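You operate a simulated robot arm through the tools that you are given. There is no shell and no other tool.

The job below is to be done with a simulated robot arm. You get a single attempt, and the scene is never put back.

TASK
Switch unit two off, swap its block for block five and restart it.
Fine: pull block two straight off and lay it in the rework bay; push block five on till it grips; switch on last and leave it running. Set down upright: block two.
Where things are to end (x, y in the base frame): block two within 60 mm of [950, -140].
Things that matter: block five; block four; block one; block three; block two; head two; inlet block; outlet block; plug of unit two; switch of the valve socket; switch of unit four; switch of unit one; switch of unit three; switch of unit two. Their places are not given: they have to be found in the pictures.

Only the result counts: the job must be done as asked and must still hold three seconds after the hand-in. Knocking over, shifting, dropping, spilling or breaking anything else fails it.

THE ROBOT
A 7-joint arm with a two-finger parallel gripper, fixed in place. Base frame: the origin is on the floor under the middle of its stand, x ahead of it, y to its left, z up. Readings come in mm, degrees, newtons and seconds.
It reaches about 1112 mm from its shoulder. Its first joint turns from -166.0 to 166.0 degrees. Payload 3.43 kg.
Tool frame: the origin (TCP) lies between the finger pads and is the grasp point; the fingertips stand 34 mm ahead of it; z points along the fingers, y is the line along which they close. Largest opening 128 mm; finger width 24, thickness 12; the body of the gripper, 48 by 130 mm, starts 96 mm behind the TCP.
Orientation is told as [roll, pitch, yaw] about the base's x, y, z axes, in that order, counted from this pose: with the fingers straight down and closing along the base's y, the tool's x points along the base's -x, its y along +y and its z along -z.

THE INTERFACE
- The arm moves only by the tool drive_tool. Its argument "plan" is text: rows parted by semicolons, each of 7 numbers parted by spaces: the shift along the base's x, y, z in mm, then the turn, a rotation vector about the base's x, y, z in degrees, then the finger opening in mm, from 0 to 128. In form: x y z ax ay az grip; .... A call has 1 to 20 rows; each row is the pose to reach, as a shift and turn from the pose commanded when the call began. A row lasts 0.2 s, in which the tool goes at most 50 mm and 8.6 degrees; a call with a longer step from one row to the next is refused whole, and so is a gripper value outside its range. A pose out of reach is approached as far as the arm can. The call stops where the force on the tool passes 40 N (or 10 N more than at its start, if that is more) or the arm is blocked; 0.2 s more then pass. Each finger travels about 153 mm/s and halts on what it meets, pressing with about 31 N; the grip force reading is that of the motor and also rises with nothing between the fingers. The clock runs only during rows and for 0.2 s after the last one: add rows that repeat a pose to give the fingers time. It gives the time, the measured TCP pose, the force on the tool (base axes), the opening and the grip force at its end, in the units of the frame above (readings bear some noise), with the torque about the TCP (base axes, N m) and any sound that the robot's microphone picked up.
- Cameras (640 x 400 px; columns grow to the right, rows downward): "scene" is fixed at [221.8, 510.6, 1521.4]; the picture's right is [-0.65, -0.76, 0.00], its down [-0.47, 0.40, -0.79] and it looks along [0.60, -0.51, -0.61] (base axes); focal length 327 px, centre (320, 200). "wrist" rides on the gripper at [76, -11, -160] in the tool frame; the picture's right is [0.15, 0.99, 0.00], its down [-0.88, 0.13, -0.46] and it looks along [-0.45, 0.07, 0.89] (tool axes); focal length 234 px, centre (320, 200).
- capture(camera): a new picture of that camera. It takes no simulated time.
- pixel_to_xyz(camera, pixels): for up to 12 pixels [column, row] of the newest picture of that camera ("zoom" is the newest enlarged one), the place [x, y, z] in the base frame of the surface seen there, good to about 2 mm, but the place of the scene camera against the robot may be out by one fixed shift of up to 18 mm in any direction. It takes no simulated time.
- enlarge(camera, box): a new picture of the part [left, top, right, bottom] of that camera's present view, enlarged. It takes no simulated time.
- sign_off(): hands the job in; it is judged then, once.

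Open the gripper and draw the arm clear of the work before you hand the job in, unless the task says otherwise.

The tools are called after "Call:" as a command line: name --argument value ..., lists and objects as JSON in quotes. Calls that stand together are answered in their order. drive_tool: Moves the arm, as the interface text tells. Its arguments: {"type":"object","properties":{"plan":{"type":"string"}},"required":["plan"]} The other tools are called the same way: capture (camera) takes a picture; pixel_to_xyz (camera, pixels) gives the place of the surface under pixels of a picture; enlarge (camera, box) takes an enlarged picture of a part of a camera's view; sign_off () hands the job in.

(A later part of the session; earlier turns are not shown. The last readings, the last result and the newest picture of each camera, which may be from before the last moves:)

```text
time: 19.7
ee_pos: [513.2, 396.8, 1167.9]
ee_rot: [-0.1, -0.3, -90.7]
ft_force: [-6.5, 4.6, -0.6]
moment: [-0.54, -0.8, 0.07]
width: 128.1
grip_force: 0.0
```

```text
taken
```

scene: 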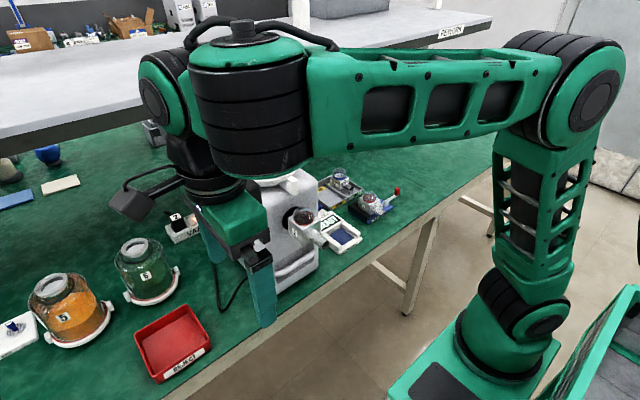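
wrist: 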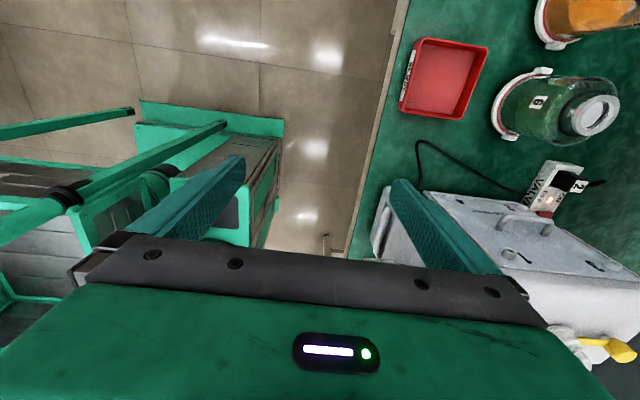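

It follows; the small side force suggests the folded wrist is just touching the gripper, so I go outward (+x), which unfolds it.

Call:
drive_tool --plan "10 5 0 0 0 0 128; 30 10 0 0 0 0 128; 60 20 0 0 0 0 128; 90 30 0 0 0 0 128; 120 40 0 0 0 0 128; 150 50 0 0 0 0 128; 180 60 0 0 0 0 128; 200 60 0 0 0 0 128; 200 60 0 0 0 0 128"

Call:
capture --camera "scene"

Call:
capture --camera "wrist"

```text
time: 21.7
ee_pos: [696.9, 467.2, 1166.4]
ee_rot: [0.1, -0.3, -88.6]
ft_force: [0.6, 0.0, 0.0]
moment: [-0.03, 0.02, 0.03]
width: 128.0
grip_force: 0.0
```

```text
taken
```

scene: 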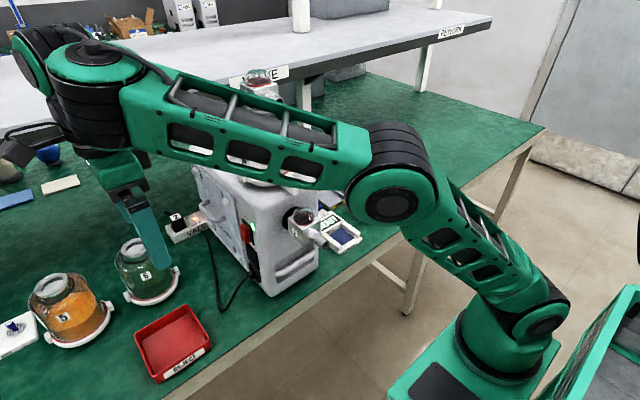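

```text
taken
```

wrist: 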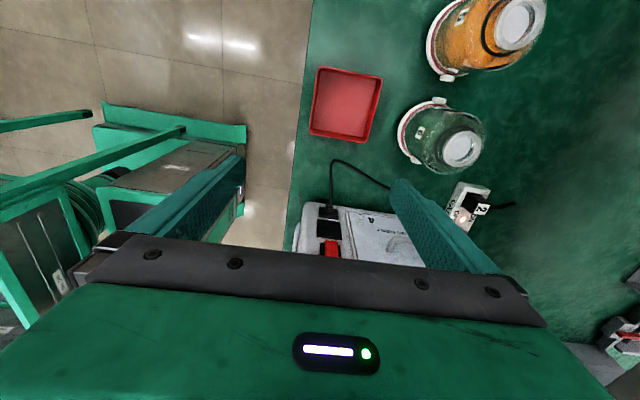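

Now the wrist is comfortable on the +y side, and the rocker appears at (330,248) at the edge. I lean the tips toward −y and lower a bit to see the switch panel face on.

Call:
drive_tool --plan "5 0 -10 -5 0 0 128; 10 0 -25 -10 0 0 128; 15 0 -45 -15 0 0 128; 20 0 -65 -20 0 0 128; 25 0 -85 -25 0 0 128; 30 0 -100 -28 0 0 128; 30 0 -100 -28 0 0 128"

Call:
capture --camera "wrist"

Call:
capture --camera "scene"

```text
time: 23.3
ee_pos: [713.8, 464.9, 1102.0]
ee_rot: [1.1, -22.3, -88.6]
ft_force: [-0.8, 0.2, -0.3]
moment: [0.01, 0.04, 0.03]
width: 128.0
grip_force: 0.0
out of reach, approached as far as the arm can: row 4, 5, 6, 7
```

```text
taken
```

wrist: 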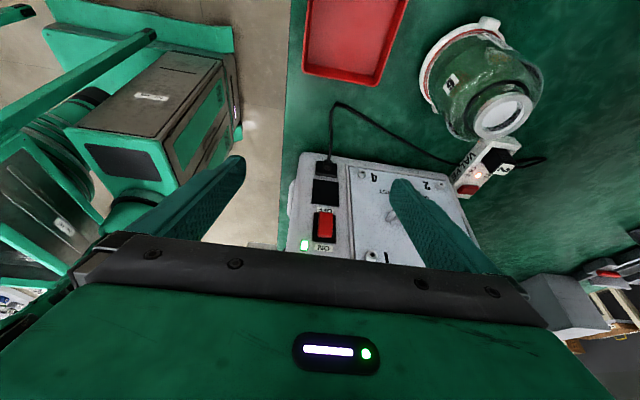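

```text
taken
```

scene: 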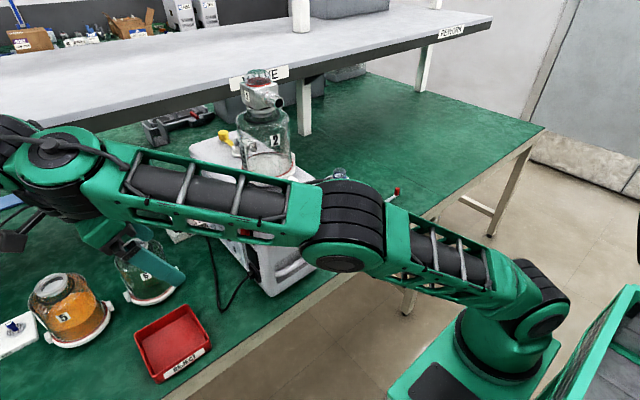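

The switch panel is now visible at (323,228). I enlarge it.

Call:
enlarge --camera "wrist" --box '[280, 145, 400, 260]'

Call:
enlarge --camera "wrist" --box '[290, 190, 360, 260]'

```text
3.48 times, centred on (340, 202) of wrist
```

zoom: 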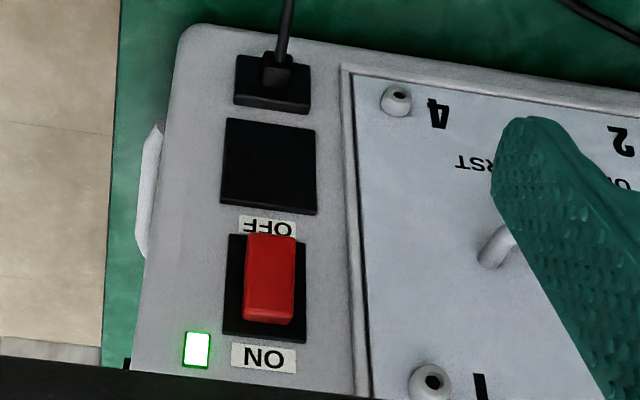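

```text
5.71 times, centred on (325, 225) of wrist
```

zoom: 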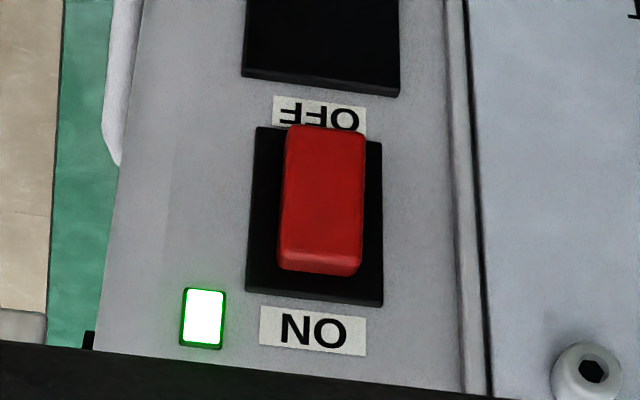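

It is a rocker: the OFF (lower) end stands out, the ON end is pressed in. I measure its face.

Call:
pixel_to_xyz --camera "zoom" --pixels '[[325, 135], [325, 160], [325, 190], [320, 220], [320, 245], [318, 262], [295, 135], [358, 140], [260, 200], [375, 200], [203, 320], [320, 320]]'

Call:
pixel_to_xyz --camera "zoom" --pixels '[[160, 200], [430, 200], [310, 60], [550, 200], [585, 385], [265, 140], [250, 285], [375, 295], [378, 150], [288, 110], [350, 115]]'

```text
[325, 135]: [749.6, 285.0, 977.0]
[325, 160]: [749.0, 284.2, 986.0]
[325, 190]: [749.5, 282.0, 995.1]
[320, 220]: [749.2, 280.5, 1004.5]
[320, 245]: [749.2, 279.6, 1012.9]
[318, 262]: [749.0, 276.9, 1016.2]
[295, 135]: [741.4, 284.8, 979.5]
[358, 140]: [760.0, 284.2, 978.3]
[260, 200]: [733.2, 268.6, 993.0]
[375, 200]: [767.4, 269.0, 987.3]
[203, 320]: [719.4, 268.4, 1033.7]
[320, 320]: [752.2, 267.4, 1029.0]
```

```text
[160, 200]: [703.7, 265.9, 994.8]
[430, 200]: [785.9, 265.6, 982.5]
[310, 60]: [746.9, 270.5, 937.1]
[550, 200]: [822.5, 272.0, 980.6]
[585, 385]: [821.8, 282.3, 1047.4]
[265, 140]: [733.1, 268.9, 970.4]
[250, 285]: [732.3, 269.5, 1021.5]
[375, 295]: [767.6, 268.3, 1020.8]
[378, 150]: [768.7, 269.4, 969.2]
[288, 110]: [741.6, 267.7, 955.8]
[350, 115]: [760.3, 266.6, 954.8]
```

The rocker spans x 739–761, z 974–1018; its OFF end at z≈977 stands at y≈285, the panel at y≈268. I check the height of jar 6 and the jar/clip extents near my path before moving in.

Call:
pixel_to_xyz --camera "wrist" --pixels '[[505, 112], [470, 60], [490, 22], [500, 155], [425, 235], [372, 258]]'

Call:
drive_tool --plan "4 -10 -5 0 0 0 100; 8 -25 -12 0 0 0 70; 12 -45 -20 0 0 0 40; 16 -65 -28 0 0 0 10; 20 -85 -36 0 0 0 0; 23 -105 -44 0 0 0 0; 23 -105 -44 0 0 0 0; 23 -105 -44 0 0 0 0"

Call:
capture --camera "wrist"

Call:
capture --camera "scene"

```text
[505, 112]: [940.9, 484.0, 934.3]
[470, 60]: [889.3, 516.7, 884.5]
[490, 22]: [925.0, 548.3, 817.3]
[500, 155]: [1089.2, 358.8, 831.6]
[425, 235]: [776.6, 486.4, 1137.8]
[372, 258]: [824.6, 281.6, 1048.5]
```

```text
time: 25.1
ee_pos: [735.8, 356.5, 1054.9]
ee_rot: [1.1, -22.2, -88.5]
ft_force: [-0.4, 0.3, 0.1]
moment: [0.03, 0.0, -0.01]
width: 0.1
grip_force: 30.8
```

```text
taken
```

wrist: 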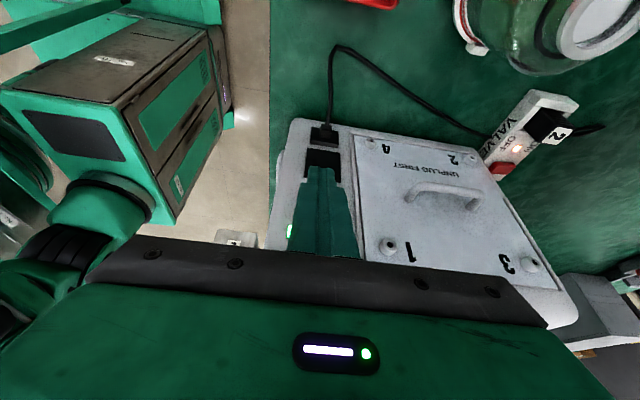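

```text
taken
```

scene: 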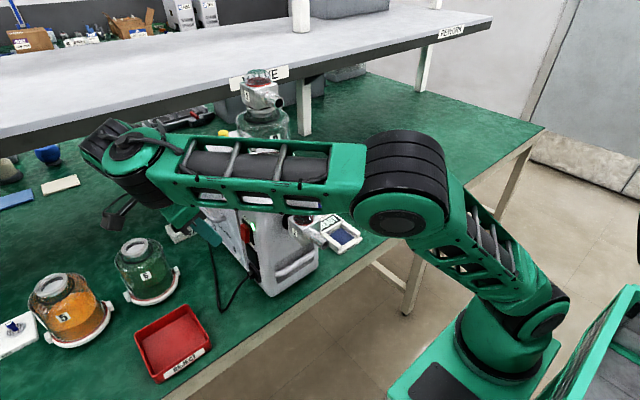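

I am at (736,357,1055) with closed fingers. I move to just in front of the OFF end: TCP (750,318,1006).

Call:
drive_tool --plan "4 -5 -12 0 0 0 0; 8 -12 -24 0 0 0 0; 12 -20 -36 0 0 0 0; 14 -30 -46 0 0 0 0; 14 -38 -49 0 0 0 0; 14 -38 -49 0 0 0 0"

Call:
capture --camera "wrist"

```text
time: 26.5
ee_pos: [751.4, 319.1, 1006.0]
ee_rot: [1.2, -22.3, -88.7]
ft_force: [-0.1, 0.6, 0.4]
moment: [-0.01, -0.02, 0.0]
width: 0.0
grip_force: 30.6
```

```text
taken
```

wrist: 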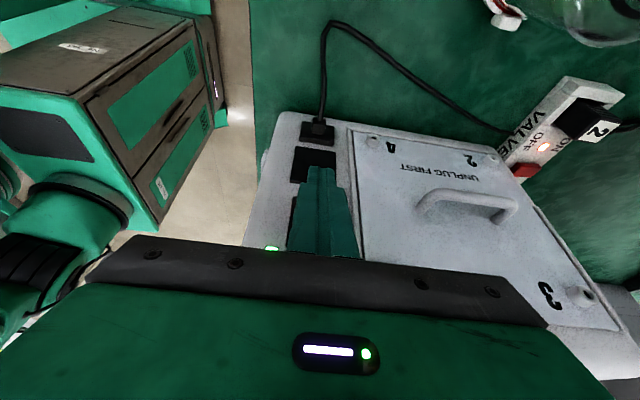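

The green LED is visible at (270,248), so I can watch it. I enlarge around the fingertip before pushing.

Call:
enlarge --camera "wrist" --box '[250, 110, 390, 260]'

Call:
enlarge --camera "scene" --box '[190, 190, 290, 260]'

```text
2.67 times, centred on (320, 185) of wrist
```

zoom: 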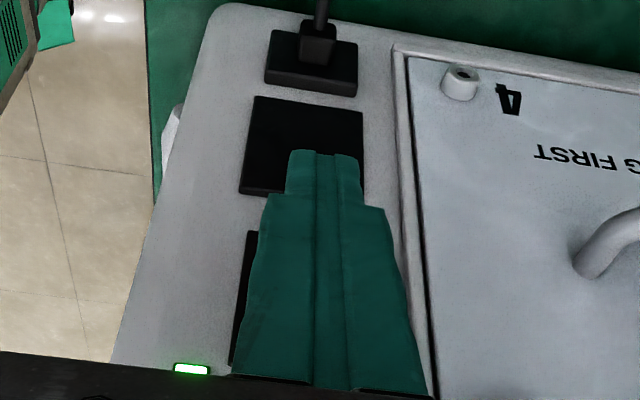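

```text
5.71 times, centred on (240, 225) of scene
```

zoom: 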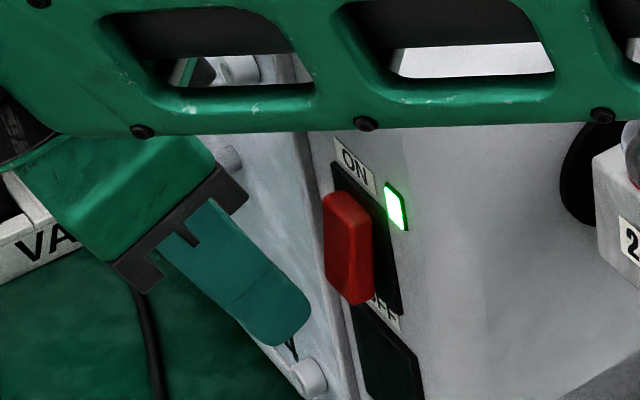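

The scene view shows the fingertips just left of the rocker's lower end. I push slowly toward −y.

Call:
drive_tool --plan "0 -4 0 0 0 0 0; 0 -7 0 0 0 0 0; 0 -9 0 0 0 0 0; 0 -11 0 0 0 0 0; 0 -13 0 0 0 0 0; 0 -15 0 0 0 0 0; 0 -17 0 0 0 0 0"

Call:
enlarge --camera "scene" --box '[190, 190, 290, 260]'

Call:
enlarge --camera "wrist" --box '[250, 110, 390, 260]'

```text
time: 28.1
ee_pos: [749.8, 302.7, 1005.8]
ee_rot: [1.2, -22.4, -88.7]
ft_force: [0.0, 0.0, -0.9]
moment: [-0.03, -0.02, 0.0]
width: 0.0
grip_force: 31.2
heard: click
```

```text
5.71 times, centred on (240, 225) of scene
```

zoom: 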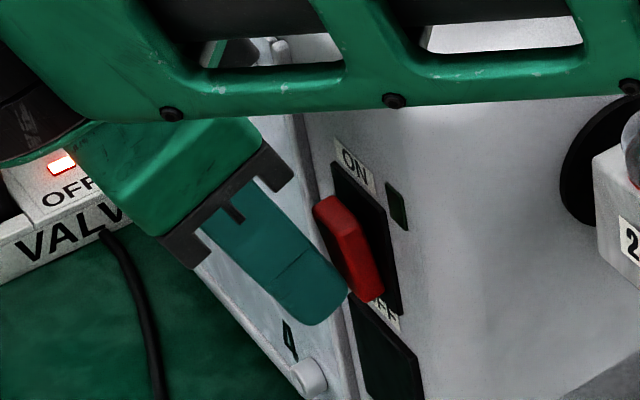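

```text
2.67 times, centred on (320, 185) of wrist
```

zoom: 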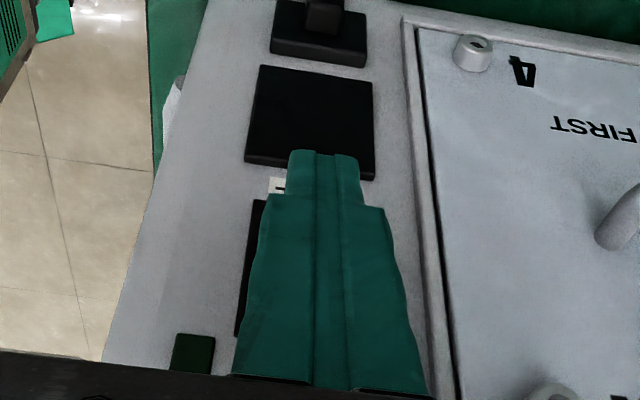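

Click heard, LED dark: unit two is off, the valve socket still on. I back away in +y and rise, then unlean.

Call:
drive_tool --plan "0 10 0 0 0 0 0; 0 30 5 0 0 0 0; -5 60 20 0 0 0 0; -15 90 45 3 0 0 0; -25 115 75 8 0 0 0; -40 135 105 13 0 0 0; -55 145 135 18 0 0 0; -70 150 155 22 0 0 0; -85 150 160 22 0 0 0; -110 150 160 22 0 0 0; -140 145 160 22 0 0 0; -170 135 160 22 0 0 0"

Call:
capture --camera "scene"

```text
time: 30.7
ee_pos: [580.6, 438.0, 1164.4]
ee_rot: [1.6, -0.4, -88.8]
ft_force: [0.5, 0.4, -0.4]
moment: [0.05, 0.09, 0.01]
width: 0.2
grip_force: 30.4
```

```text
taken
```

scene: 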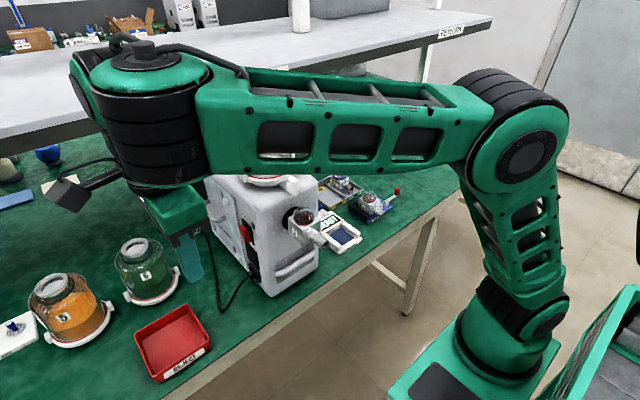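

Clear. I travel back to the robot-side front, passing at x≈530 with fingers above the block, to a relaxed pose at y≈20.

Call:
drive_tool --plan "-10 -30 0 0 0 0 0; -20 -65 0 0 0 0 0; -35 -105 0 0 0 0 0; -50 -145 0 0 0 0 0; -60 -185 0 0 0 0 20; -65 -225 0 0 0 0 50; -65 -265 0 0 0 0 80; -65 -305 0 0 0 0 110; -65 -345 -5 0 0 0 128; -65 -385 -10 0 0 0 128; -65 -420 -15 0 0 0 128; -65 -420 -15 0 0 0 128"

Call:
drive_tool --plan "0 0 0 0 0 -8 128; 0 0 0 0 0 -16 128; 0 0 0 0 0 -24 128; 0 0 0 0 0 -32 128; 0 0 0 0 0 -40 128; 0 0 0 0 0 -48 128; 0 0 0 0 0 -56 128; 0 0 0 0 0 -64 128; 0 0 0 0 0 -72 128; 0 0 0 0 0 -80 128; 0 0 0 0 0 -88 128; 0 0 0 0 0 -91 128"

Call:
capture --camera "scene"

Call:
capture --camera "wrist"

```text
time: 33.3
ee_pos: [519.8, 12.2, 1148.9]
ee_rot: [1.1, -0.4, -89.7]
ft_force: [-0.6, -0.1, 0.1]
moment: [0.03, -0.06, -0.02]
width: 127.9
grip_force: 0.1
```

```text
time: 35.9
ee_pos: [517.5, 17.1, 1149.3]
ee_rot: [1.7, -0.5, -179.7]
ft_force: [0.0, 0.3, -0.8]
moment: [0.03, 0.01, 0.01]
width: 128.0
grip_force: 0.1
```

```text
taken
```

scene: 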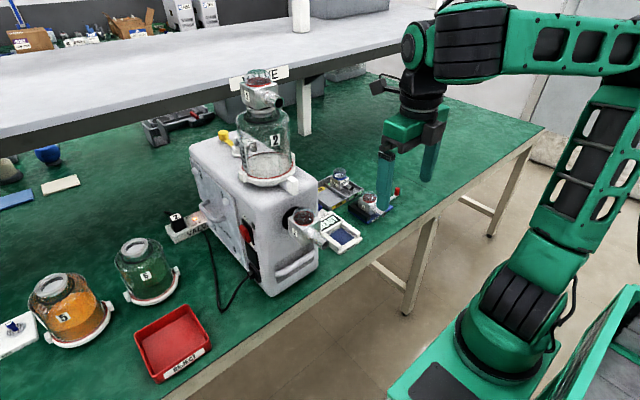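

```text
taken
```

wrist: 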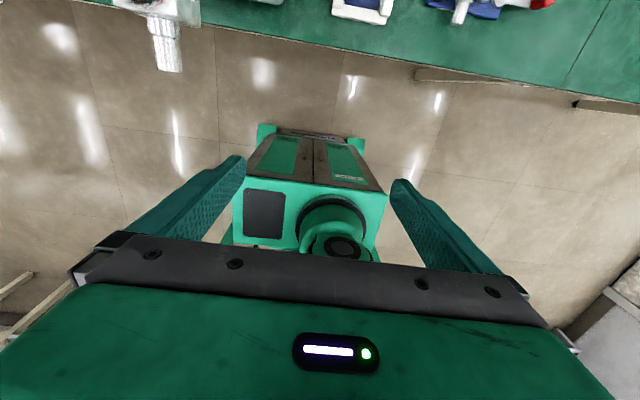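

Yaw 180 works; the camera is now on the far side, so pictures of the work will be upright. I go to a stand-off in front of block two with a 35° forward tilt.

Call:
drive_tool --plan "0 15 0 0.5 -5 0 128; 0 30 -5 1 -10 0 128; 2 50 -15 1.5 -15 0 128; 4 75 -30 1.7 -20 0 128; 6 100 -45 1.7 -25 0 128; 8 130 -60 1.7 -30 0 128; 8 150 -75 1.7 -35 0 128; 8 165 -85 1.7 -35 0 128; 8 165 -85 1.7 -35 0 128"

Call:
capture --camera "wrist"

Call:
capture --camera "scene"

```text
time: 37.9
ee_pos: [609.6, 145.9, 1248.0]
ee_rot: [0.2, 34.3, -179.5]
ft_force: [0.0, -0.3, 0.8]
moment: [0.0, -0.02, 0.01]
width: 127.8
grip_force: 0.2
out of reach, approached as far as the arm can: row 1, 2, 3, 4, 5, 6, 7, 8, 9
```

```text
taken
```

wrist: 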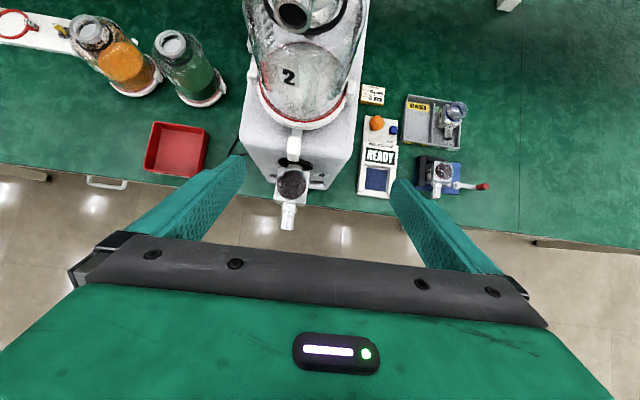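

```text
taken
```

scene: 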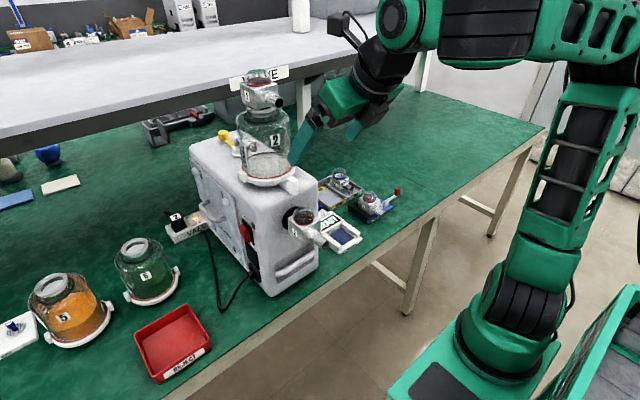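

That flipped posture cannot reach there (joint limit), and the arm drifted toward the jar without touching. I carefully go back away from the jar to the relaxed pose, untilting.

Call:
drive_tool --plan "-15 -5 0 0 3 0 128; -35 -20 0 0 8 0 128; -55 -40 -5 0 14 0 128; -70 -60 -15 0 20 0 128; -80 -80 -30 0 26 0 128; -90 -100 -50 0 31 0 128; -92 -120 -75 0 35 0 128; -92 -131 -98 0 35 0 128; -92 -131 -98 0 35 0 128"

```text
time: 39.9
ee_pos: [515.2, 19.7, 1154.4]
ee_rot: [0.1, -0.9, 179.0]
ft_force: [0.1, 0.1, 0.6]
moment: [-0.01, 0.02, 0.0]
width: 128.2
grip_force: 0.1
out of reach, approached as far as the arm can: row 1, 2, 3, 4, 5, 6, 7
```

Back at the relaxed pose. I unwind the tool turn to yaw 0 in two calls; in that orientation the tilted pose in front of block two was reachable.

Call:
drive_tool --plan "0 0 0 0 0 8 128; 0 0 0 0 0 16 128; 0 0 0 0 0 24 128; 0 0 0 0 0 32 128; 0 0 0 0 0 40 128; 0 0 0 0 0 48 128; 0 0 0 0 0 56 128; 0 0 0 0 0 64 128; 0 0 0 0 0 72 128; 0 0 0 0 0 80 128; 0 0 0 0 0 88 128; 0 0 0 0 0 91 128"

Call:
drive_tool --plan "0 0 0 0 0 8 128; 0 0 0 0 0 16 128; 0 0 0 0 0 24 128; 0 0 0 0 0 32 128; 0 0 0 0 0 40 128; 0 0 0 0 0 48 128; 0 0 0 0 0 56 128; 0 0 0 0 0 64 128; 0 0 0 0 0 72 128; 0 0 0 0 0 80 128; 0 0 0 0 0 88 128; 0 0 0 0 0 90 128"

```text
time: 42.5
ee_pos: [516.2, 19.6, 1154.6]
ee_rot: [-0.3, -0.3, -89.9]
ft_force: [0.1, 0.4, -0.2]
moment: [0.04, 0.01, -0.01]
width: 128.2
grip_force: 0.0
```

```text
time: 45.1
ee_pos: [516.6, 20.2, 1155.0]
ee_rot: [0.2, 0.2, 0.1]
ft_force: [0.0, 0.3, -0.1]
moment: [0.03, 0.02, -0.04]
width: 128.1
grip_force: 0.0
```

Yaw 0 again. While my fingers are free I survey the fixture with block five and the rework bay from above.

Call:
drive_tool --plan "25 -20 -10 0 0 0 128; 50 -40 -20 0 0 0 128; 75 -60 -30 0 0 0 128; 100 -80 -40 0 0 0 128; 125 -100 -50 0 0 0 128; 150 -120 -60 0 0 0 128; 170 -140 -70 0 0 0 128; 180 -155 -80 0 0 0 128; 180 -155 -80 0 0 0 128"

Call:
capture --camera "wrist"

Call:
enlarge --camera "scene" --box '[300, 150, 420, 260]'

```text
time: 47.1
ee_pos: [695.1, -132.9, 1078.5]
ee_rot: [0.0, -0.3, 0.7]
ft_force: [0.4, -0.4, 0.8]
moment: [0.01, 0.01, -0.02]
width: 127.9
grip_force: 0.1
```

```text
taken
```

wrist: 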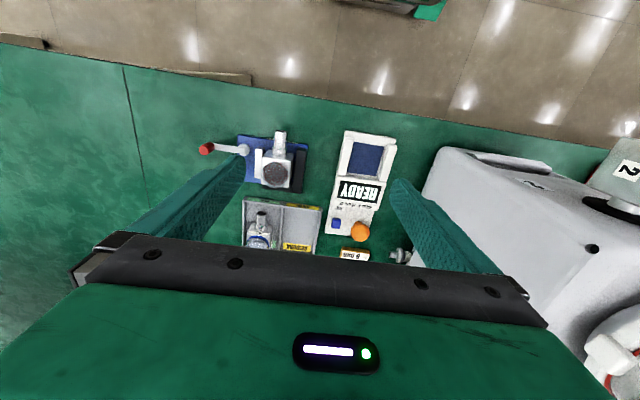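

```text
3.64 times, centred on (360, 205) of scene
```

zoom: 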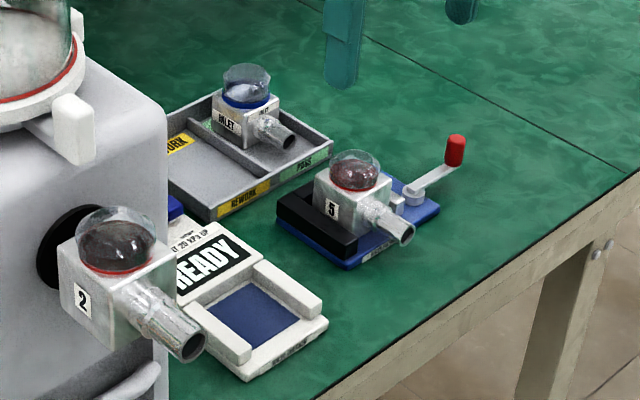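

Good overview. I enlarge the fixture (275,160) and bay (283,228) in the wrist view and measure.

Call:
enlarge --camera "wrist" --box '[190, 115, 330, 255]'

Call:
pixel_to_xyz --camera "zoom" --pixels '[[360, 150], [380, 280], [500, 300], [395, 135], [440, 50], [440, 130], [388, 190], [400, 170], [480, 200], [525, 215], [325, 180], [290, 100]]'

```text
2.86 times, centred on (260, 185) of wrist
```

zoom: 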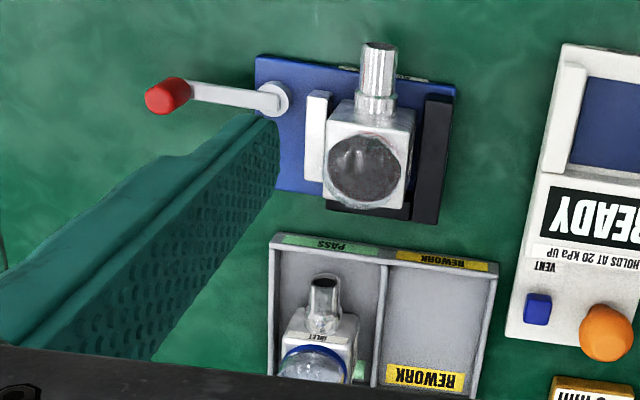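

```text
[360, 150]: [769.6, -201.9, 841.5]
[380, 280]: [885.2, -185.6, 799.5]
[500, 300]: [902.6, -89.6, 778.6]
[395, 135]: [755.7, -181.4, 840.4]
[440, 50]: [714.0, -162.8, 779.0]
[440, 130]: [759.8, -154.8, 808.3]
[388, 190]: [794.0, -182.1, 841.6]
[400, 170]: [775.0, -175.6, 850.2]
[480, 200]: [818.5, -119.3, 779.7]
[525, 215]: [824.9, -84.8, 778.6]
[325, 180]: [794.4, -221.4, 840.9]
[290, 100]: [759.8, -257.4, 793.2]
```

I zoom further on the fixture and the bay and measure details.

Call:
enlarge --camera "wrist" --box '[240, 125, 320, 200]'

Call:
pixel_to_xyz --camera "zoom" --pixels '[[197, 125], [350, 150], [180, 290], [325, 310], [375, 130], [420, 140], [360, 330], [395, 345], [145, 130], [140, 260], [165, 255], [172, 130]]'

Call:
enlarge --camera "wrist" --box '[235, 185, 335, 260]'

Call:
pixel_to_xyz --camera "zoom" --pixels '[[60, 80], [550, 120], [290, 95], [420, 180], [420, 320], [330, 200], [520, 200], [300, 200], [545, 250], [150, 250], [180, 330], [460, 390]]'

```text
5.33 times, centred on (280, 162) of wrist
```

zoom: 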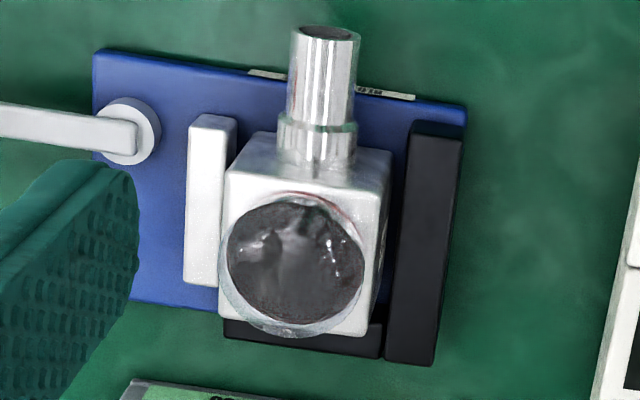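

```text
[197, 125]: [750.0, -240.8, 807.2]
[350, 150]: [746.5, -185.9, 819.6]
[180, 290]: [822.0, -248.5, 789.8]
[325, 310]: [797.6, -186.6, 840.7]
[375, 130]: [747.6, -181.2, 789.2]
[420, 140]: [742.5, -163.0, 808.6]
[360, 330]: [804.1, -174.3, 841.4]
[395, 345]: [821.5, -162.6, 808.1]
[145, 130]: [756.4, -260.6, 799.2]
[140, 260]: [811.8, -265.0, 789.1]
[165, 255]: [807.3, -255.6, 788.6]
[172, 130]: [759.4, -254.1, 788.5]
```

```text
5.33 times, centred on (285, 222) of wrist
```

zoom: 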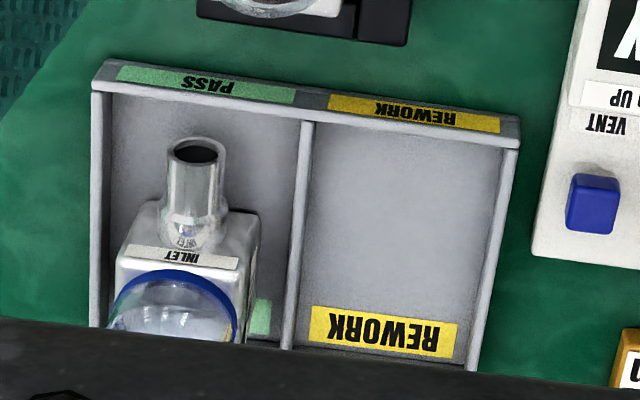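

```text
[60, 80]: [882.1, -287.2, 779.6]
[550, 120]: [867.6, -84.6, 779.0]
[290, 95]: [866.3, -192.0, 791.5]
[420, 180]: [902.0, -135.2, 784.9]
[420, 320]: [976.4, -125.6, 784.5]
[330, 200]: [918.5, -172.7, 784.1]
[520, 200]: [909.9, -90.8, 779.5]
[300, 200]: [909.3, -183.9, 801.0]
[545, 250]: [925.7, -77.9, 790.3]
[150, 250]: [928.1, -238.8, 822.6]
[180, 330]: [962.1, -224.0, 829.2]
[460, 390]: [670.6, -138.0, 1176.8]
```

Bay floor z≈784.5, wall tops ≈801; fixture fence tops ≈808, block five's top ≈841. I measure the gaps between block five, fence and clamp jaw more closely.

Call:
enlarge --camera "wrist" --box '[258, 138, 303, 193]'

Call:
pixel_to_xyz --camera "zoom" --pixels '[[100, 100], [150, 100], [180, 130], [420, 100], [455, 110], [475, 110], [440, 130], [410, 350], [430, 365], [470, 300], [130, 300], [160, 60]]'

Call:
enlarge --camera "scene" --box '[350, 185, 400, 220]'

```text
7.27 times, centred on (280, 166) of wrist
```

zoom: 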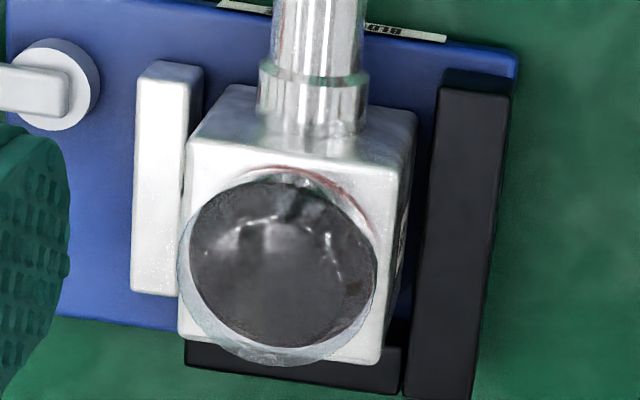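

```text
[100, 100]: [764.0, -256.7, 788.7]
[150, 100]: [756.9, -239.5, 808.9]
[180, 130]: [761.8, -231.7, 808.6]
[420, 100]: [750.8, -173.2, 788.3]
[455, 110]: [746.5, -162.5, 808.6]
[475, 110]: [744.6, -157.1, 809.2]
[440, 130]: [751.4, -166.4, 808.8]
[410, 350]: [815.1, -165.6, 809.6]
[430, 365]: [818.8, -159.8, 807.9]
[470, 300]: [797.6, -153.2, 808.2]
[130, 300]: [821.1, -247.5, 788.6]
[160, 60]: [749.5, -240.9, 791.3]
```

```text
11.43 times, centred on (375, 202) of scene
```

zoom: 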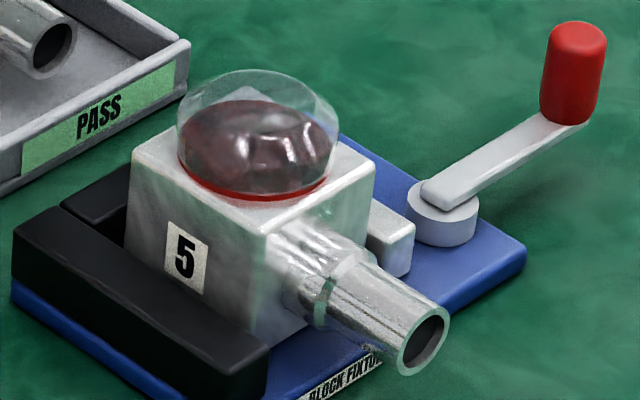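

The fixture holds block five loosely (about 6 mm gaps at fence y≈−168 and jaw y≈−230), so it can be lifted out. Now I go to the stand-off in front of block two with a 35° forward tilt.

Call:
drive_tool --plan "-35 15 10 0 0 0 128; -75 35 20 0 0 0 128; -115 60 30 0 -4 0 128; -150 90 35 0 -8 0 128; -170 125 35 0 -12 0 128; -175 160 35 0 -16 0 128; -175 195 30 0 -20 0 128; -172 230 20 0 -24 0 128; -168 265 10 0 -28 0 128; -165 295 0 0 -32 0 128; -165 315 -10 0 -35 0 128; -165 315 -15 0 -35 0 128"

Call:
capture --camera "wrist"

Call:
capture --camera "scene"

```text
time: 49.7
ee_pos: [527.2, 183.8, 1062.5]
ee_rot: [-0.3, -35.3, 1.0]
ft_force: [0.1, -0.2, 0.1]
moment: [-0.01, 0.0, 0.03]
width: 128.2
grip_force: 0.1
out of reach, approached as far as the arm can: row 5, 6, 7, 8
```

```text
taken
```

wrist: 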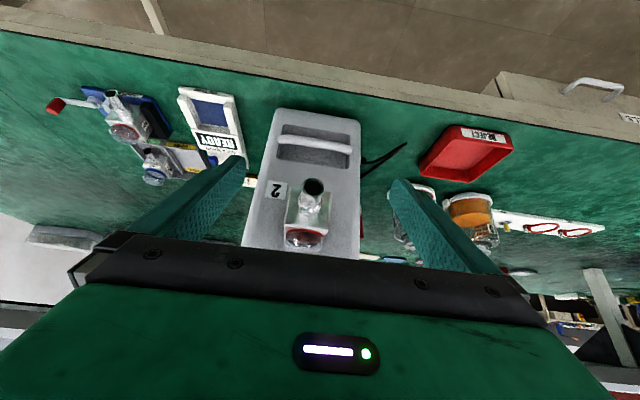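

```text
taken
```

scene: 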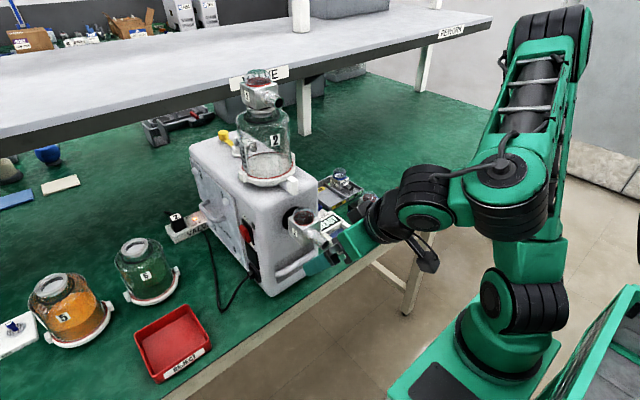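

At the stand-off (527,184,1063), tilt 35°. I enlarge to check the alignment and see the flange behind the block.

Call:
enlarge --camera "wrist" --box '[260, 165, 360, 255]'

Call:
pixel_to_xyz --camera "zoom" --pixels '[[175, 200], [420, 240], [180, 260], [410, 300], [165, 340], [420, 330], [320, 110], [270, 310], [130, 300], [470, 300]]'

Call:
enlarge --camera "scene" --box '[275, 195, 355, 280]'

```text
4.44 times, centred on (310, 210) of wrist
```

zoom: 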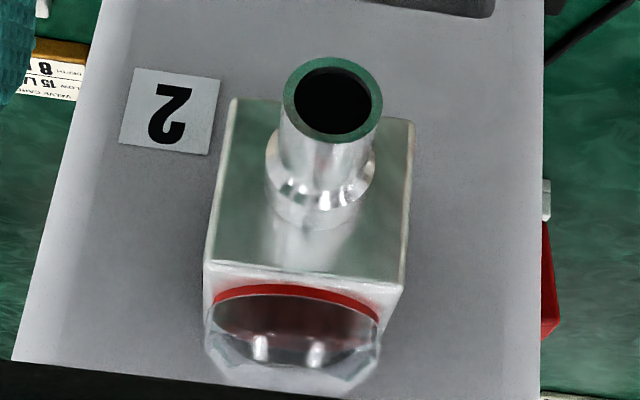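

```text
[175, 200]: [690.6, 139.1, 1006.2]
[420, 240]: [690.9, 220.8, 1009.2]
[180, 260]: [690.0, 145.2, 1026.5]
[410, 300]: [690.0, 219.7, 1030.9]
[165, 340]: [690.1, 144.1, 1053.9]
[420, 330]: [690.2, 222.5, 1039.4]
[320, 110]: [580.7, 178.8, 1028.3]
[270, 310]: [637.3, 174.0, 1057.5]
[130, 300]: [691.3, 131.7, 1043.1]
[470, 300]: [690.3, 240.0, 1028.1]
```

```text
4.71 times, centred on (315, 238) of scene
```

zoom: 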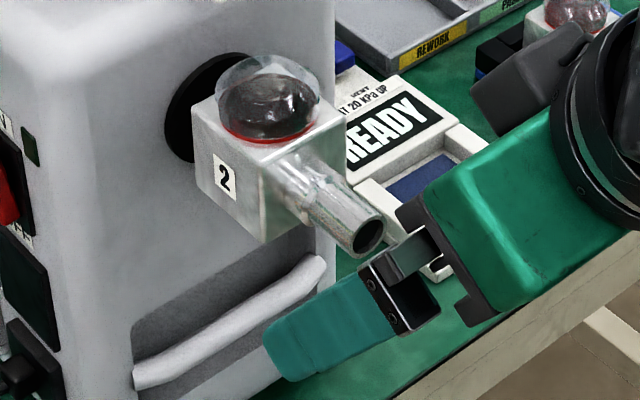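

The block is centred (y≈182); TCP is at 183.8 with 1° yaw. I advance along +x with the fingers straddling block and nozzle, correcting y and yaw, to TCP x≈631, z≈1060.

Call:
drive_tool --plan "8 -1 -1 0.2 0 -0.5 110; 20 -1.8 -2 0.3 0 -1 100; 35 -1.8 -2.5 0.3 0 -1 100; 50 -1.8 -2.5 0.3 0 -1 100; 65 -1.8 -2.5 0.3 0 -1 90; 80 -1.8 -2.5 0.3 0 -1 90; 92 -1.8 -2.5 0.3 0 -1 90; 100 -1.8 -2.5 0.3 0 -1 90; 104 -1.8 -2.5 0.3 0 -1 90; 104 -1.8 -2.5 0.3 0 -1 90"

Call:
capture --camera "wrist"

Call:
enlarge --camera "scene" --box '[275, 195, 355, 280]'

```text
time: 51.9
ee_pos: [631.0, 181.1, 1060.8]
ee_rot: [0.1, -35.3, -0.3]
ft_force: [-0.2, 0.7, -0.2]
moment: [-0.01, -0.01, 0.02]
width: 90.2
grip_force: 0.1
```

```text
taken
```

wrist: 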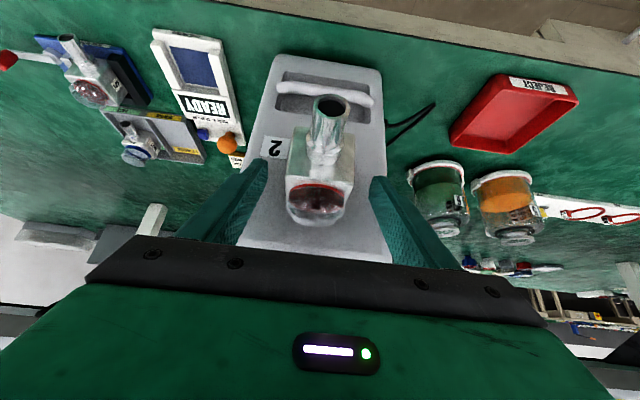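

```text
4.71 times, centred on (315, 238) of scene
```

zoom: 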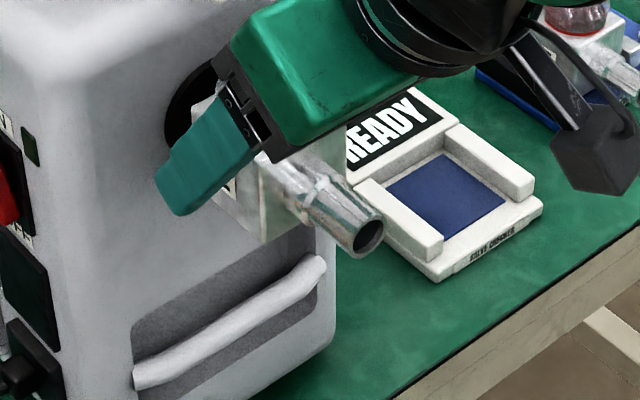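

Fingers straddle the block symmetrically. I close on it.

Call:
drive_tool --plan "0 0 0 0 0 0 75; 0 0 0 0 0 0 62; 0 0 0 0 0 0 54; 0 0 0 0 0 0 48; 0 0 0 0 0 0 40; 0 0 0 0 0 0 40; 0 0 0 0 0 0 40"

Call:
capture --camera "wrist"

Call:
enlarge --camera "scene" --box '[275, 195, 355, 280]'

```text
time: 53.5
ee_pos: [631.5, 180.7, 1059.9]
ee_rot: [0.1, -35.3, -0.4]
ft_force: [-1.2, -16.3, 1.3]
moment: [-0.66, 0.06, -0.29]
width: 51.9
grip_force: 31.3
```

```text
taken
```

wrist: 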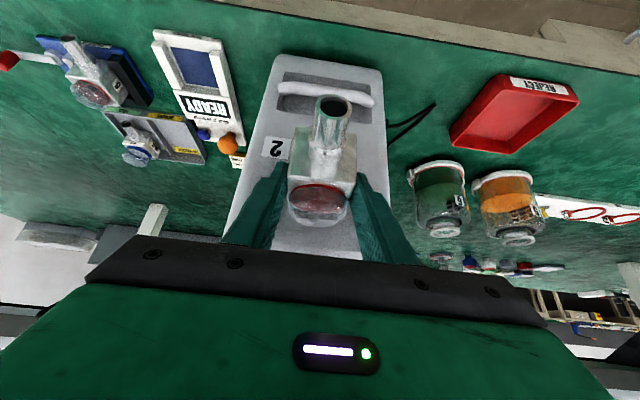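

```text
4.71 times, centred on (315, 238) of scene
```

zoom: 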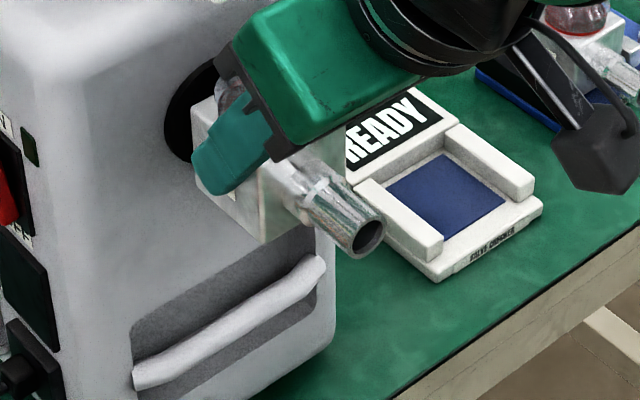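

Grip made at width 51.9 with a −16 N side force, so the gripper sits slightly off-centre. I shift 1 mm toward −y to relieve it and see.

Call:
drive_tool --plan "0 -1 0 0 0 0 40; 0 -1 0 0 0 0 40"

```text
time: 54.1
ee_pos: [631.1, 179.1, 1061.2]
ee_rot: [0.0, -35.3, -0.3]
ft_force: [-2.4, -6.4, -3.5]
moment: [0.03, -0.01, -0.32]
width: 51.6
grip_force: 30.8
```

Side force dropped to −6 N. A further −0.6 mm, then I pull straight back along −x in small steps.

Call:
drive_tool --plan "0 -0.6 0 0 0 0 40; -2 -0.6 0 0 0 0 40; -4 -0.6 0 0 0 0 40; -6 -0.6 0 0 0 0 40; -9 -0.6 0 0 0 0 40; -12 -0.6 0 0 0 0 40; -16 -0.6 0 0 0 0 40"

Call:
capture --camera "wrist"

Call:
enlarge --camera "scene" --box '[275, 195, 355, 280]'

```text
time: 55.7
ee_pos: [615.7, 179.1, 1061.0]
ee_rot: [0.0, -35.3, -0.2]
ft_force: [0.2, -0.2, 0.3]
moment: [0.0, 0.03, -0.02]
width: 51.8
grip_force: 31.0
```

```text
taken
```

wrist: 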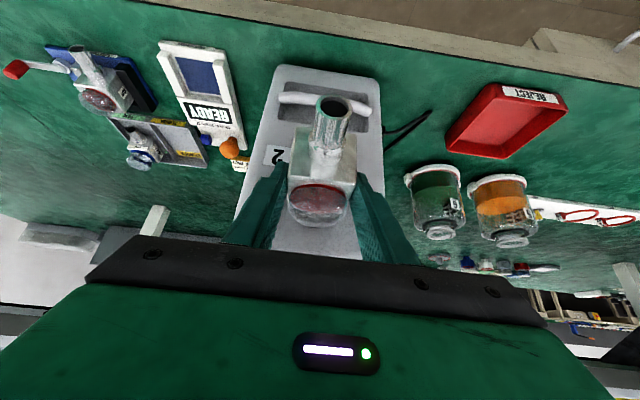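

```text
4.71 times, centred on (315, 238) of scene
```

zoom: 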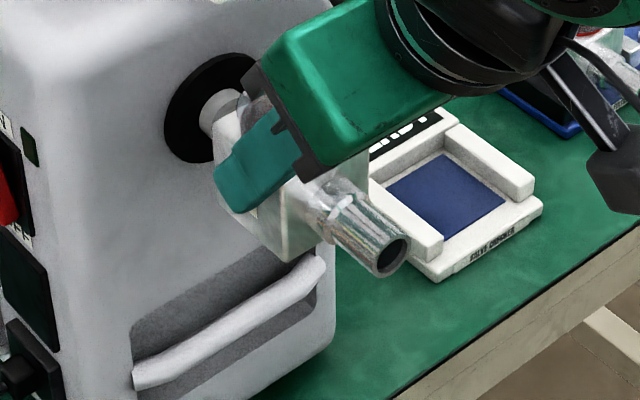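

The block came back 15 mm with the gripper and the spigot shows behind it; force is near zero. I keep pulling straight until clear of the spigot.

Call:
drive_tool --plan "-6 0 0 0 0 0 40; -14 0 0 0 0 0 40; -24 0 0 0 0 0 40; -36 0 0 0 0 0 40; -50 0 0 0 0 0 40; -65 0 0 0 0 0 40; -80 0 0 0 0 0 40; -80 0 0 0 0 0 40"

Call:
capture --camera "wrist"

Call:
enlarge --camera "scene" --box '[275, 185, 375, 280]'

```text
time: 57.5
ee_pos: [534.5, 179.8, 1060.8]
ee_rot: [0.0, -35.3, -0.3]
ft_force: [0.0, -0.6, -0.1]
moment: [-0.01, 0.02, 0.03]
width: 52.0
grip_force: 30.8
```

```text
taken
```

wrist: 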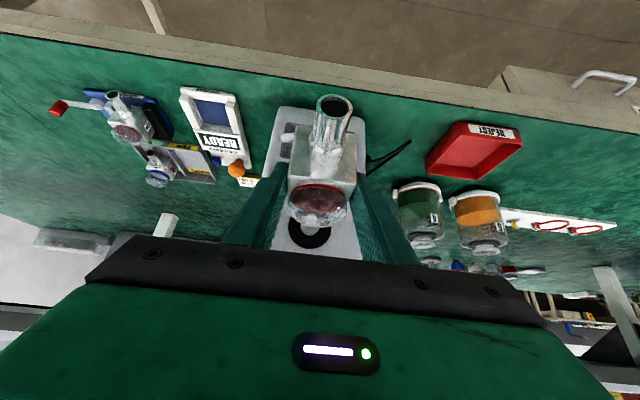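

```text
4.21 times, centred on (325, 232) of scene
```

zoom: 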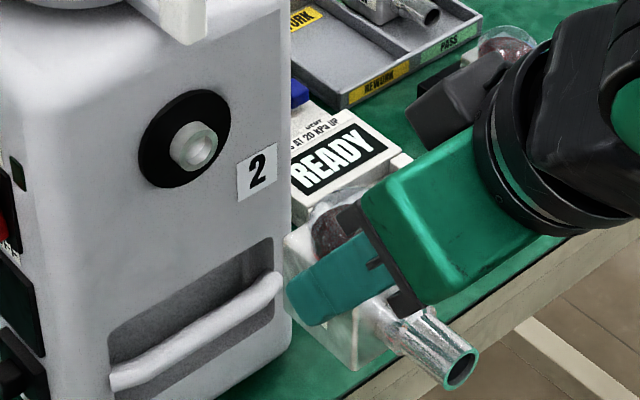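

Block two is off and in the gripper; the spigot on the black flange is visible at about (310,235) in the wrist view. I measure the spigot and how the block sits in the fingers.

Call:
enlarge --camera "wrist" --box '[270, 150, 370, 260]'

Call:
pixel_to_xyz --camera "zoom" --pixels '[[210, 320], [310, 320], [195, 350], [245, 300], [260, 345], [240, 345], [270, 340], [225, 345], [160, 320], [340, 340]]'

```text
3.64 times, centred on (320, 205) of wrist
```

zoom: 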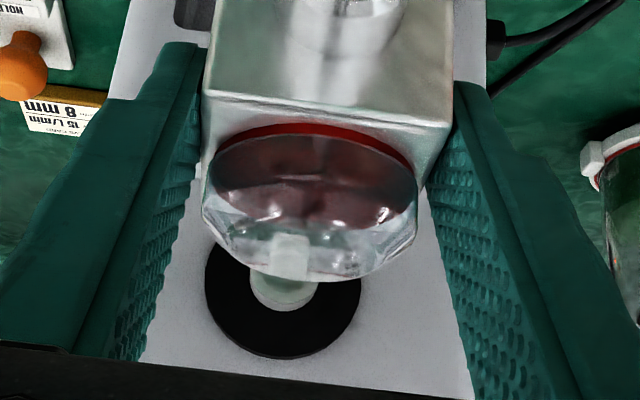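

```text
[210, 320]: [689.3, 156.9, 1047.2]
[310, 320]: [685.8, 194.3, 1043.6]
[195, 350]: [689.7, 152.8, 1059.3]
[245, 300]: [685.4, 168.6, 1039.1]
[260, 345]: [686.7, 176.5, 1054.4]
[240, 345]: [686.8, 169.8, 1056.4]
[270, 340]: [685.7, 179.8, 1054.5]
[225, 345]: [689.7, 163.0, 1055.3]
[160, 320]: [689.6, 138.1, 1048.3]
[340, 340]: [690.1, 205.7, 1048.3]
```

The flange disc is at x≈685.5. Before carrying block two over, I measure the bay's back wall and inner walls with the scene camera against known points.

Call:
enlarge --camera "scene" --box '[305, 155, 375, 215]'

Call:
pixel_to_xyz --camera "zoom" --pixels '[[320, 280], [220, 200], [190, 170], [150, 130], [250, 130], [300, 95], [330, 180], [400, 290], [250, 350], [120, 160], [160, 245], [290, 200]]'

```text
6.67 times, centred on (340, 185) of scene
```

zoom: 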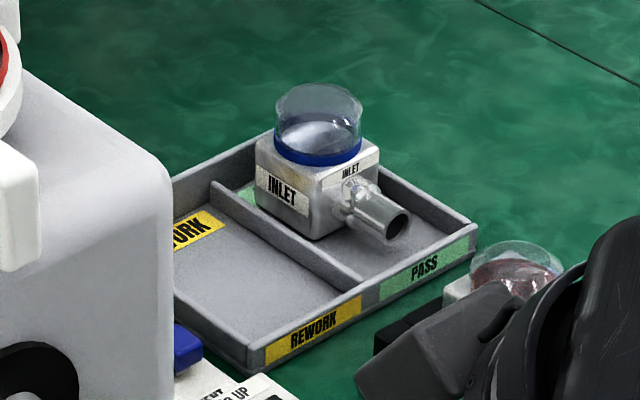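

```text
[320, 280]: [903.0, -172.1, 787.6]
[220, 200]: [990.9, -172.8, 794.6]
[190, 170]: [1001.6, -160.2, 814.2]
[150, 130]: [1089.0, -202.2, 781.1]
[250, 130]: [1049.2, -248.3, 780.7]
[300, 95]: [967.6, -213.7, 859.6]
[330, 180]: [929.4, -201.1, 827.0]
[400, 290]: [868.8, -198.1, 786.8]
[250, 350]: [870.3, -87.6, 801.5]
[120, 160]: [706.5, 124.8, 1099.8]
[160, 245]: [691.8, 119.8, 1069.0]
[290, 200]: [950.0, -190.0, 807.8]
```

Bay interior is about x 871–997, y −180…−100. I carry block two at height along y to −140 on the robot side first.

Call:
drive_tool --plan "0 -20 0 0 0 0 40; 0 -50 5 0 0 0 40; 0 -85 10 0 0 0 40; 0 -120 15 0 0 0 40; 0 -155 20 0 0 0 40; 0 -190 20 0 0 0 40; 0 -225 20 0 0 0 40; 0 -260 20 0 0 0 40; 0 -295 20 0 0 0 40; 0 -319 20 0 0 0 40; 0 -319 20 0 0 0 40"

Call:
capture --camera "wrist"

Call:
capture --camera "scene"

```text
time: 59.9
ee_pos: [573.0, -169.4, 1035.5]
ee_rot: [0.3, -35.1, 0.7]
ft_force: [-1.4, -8.8, -3.6]
moment: [0.56, -0.09, 0.38]
width: 51.7
grip_force: 31.1
out of reach, approached as far as the arm can: row 3, 4, 5, 6, 7, 8, 9, 10, 11
```

```text
taken
```

wrist: 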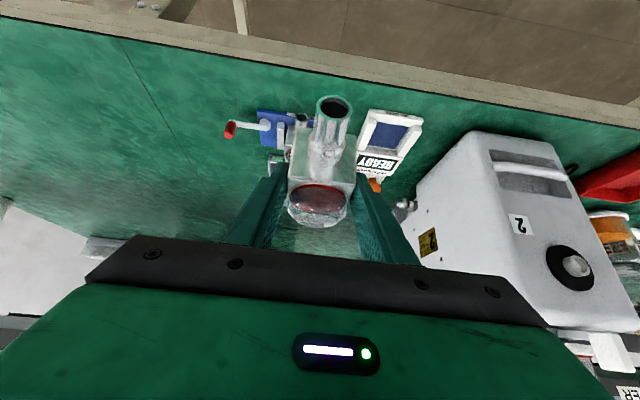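

```text
taken
```

scene: 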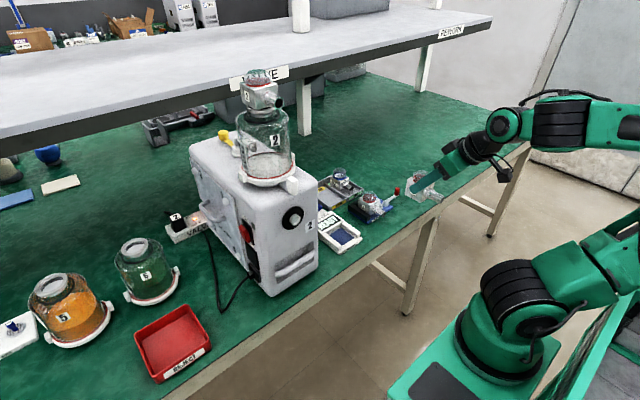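

The arm could not hold that exact line (it ended at (573,−169,1036)) but the block is still held. I move outward (+x), up, and toward y=−140.

Call:
drive_tool --plan "10 2 3 0 0 0 40; 25 5 8 0 0 0 40; 50 10 14 0 0 0 40; 80 15 20 0 0 0 40; 110 20 25 0 0 0 40; 140 25 25 0 0 0 40; 140 25 25 0 0 0 40"

Call:
capture --camera "scene"

```text
time: 61.5
ee_pos: [709.7, -148.5, 1066.4]
ee_rot: [-0.1, -35.3, -0.3]
ft_force: [-0.1, -0.7, -3.0]
moment: [0.04, 0.05, 0.02]
width: 52.2
grip_force: 31.4
```

```text
taken
```

scene: 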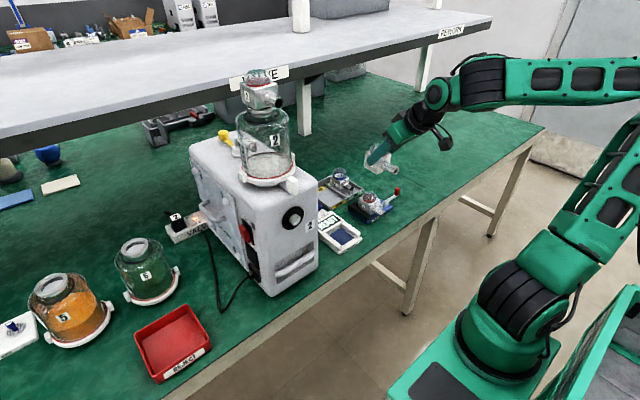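

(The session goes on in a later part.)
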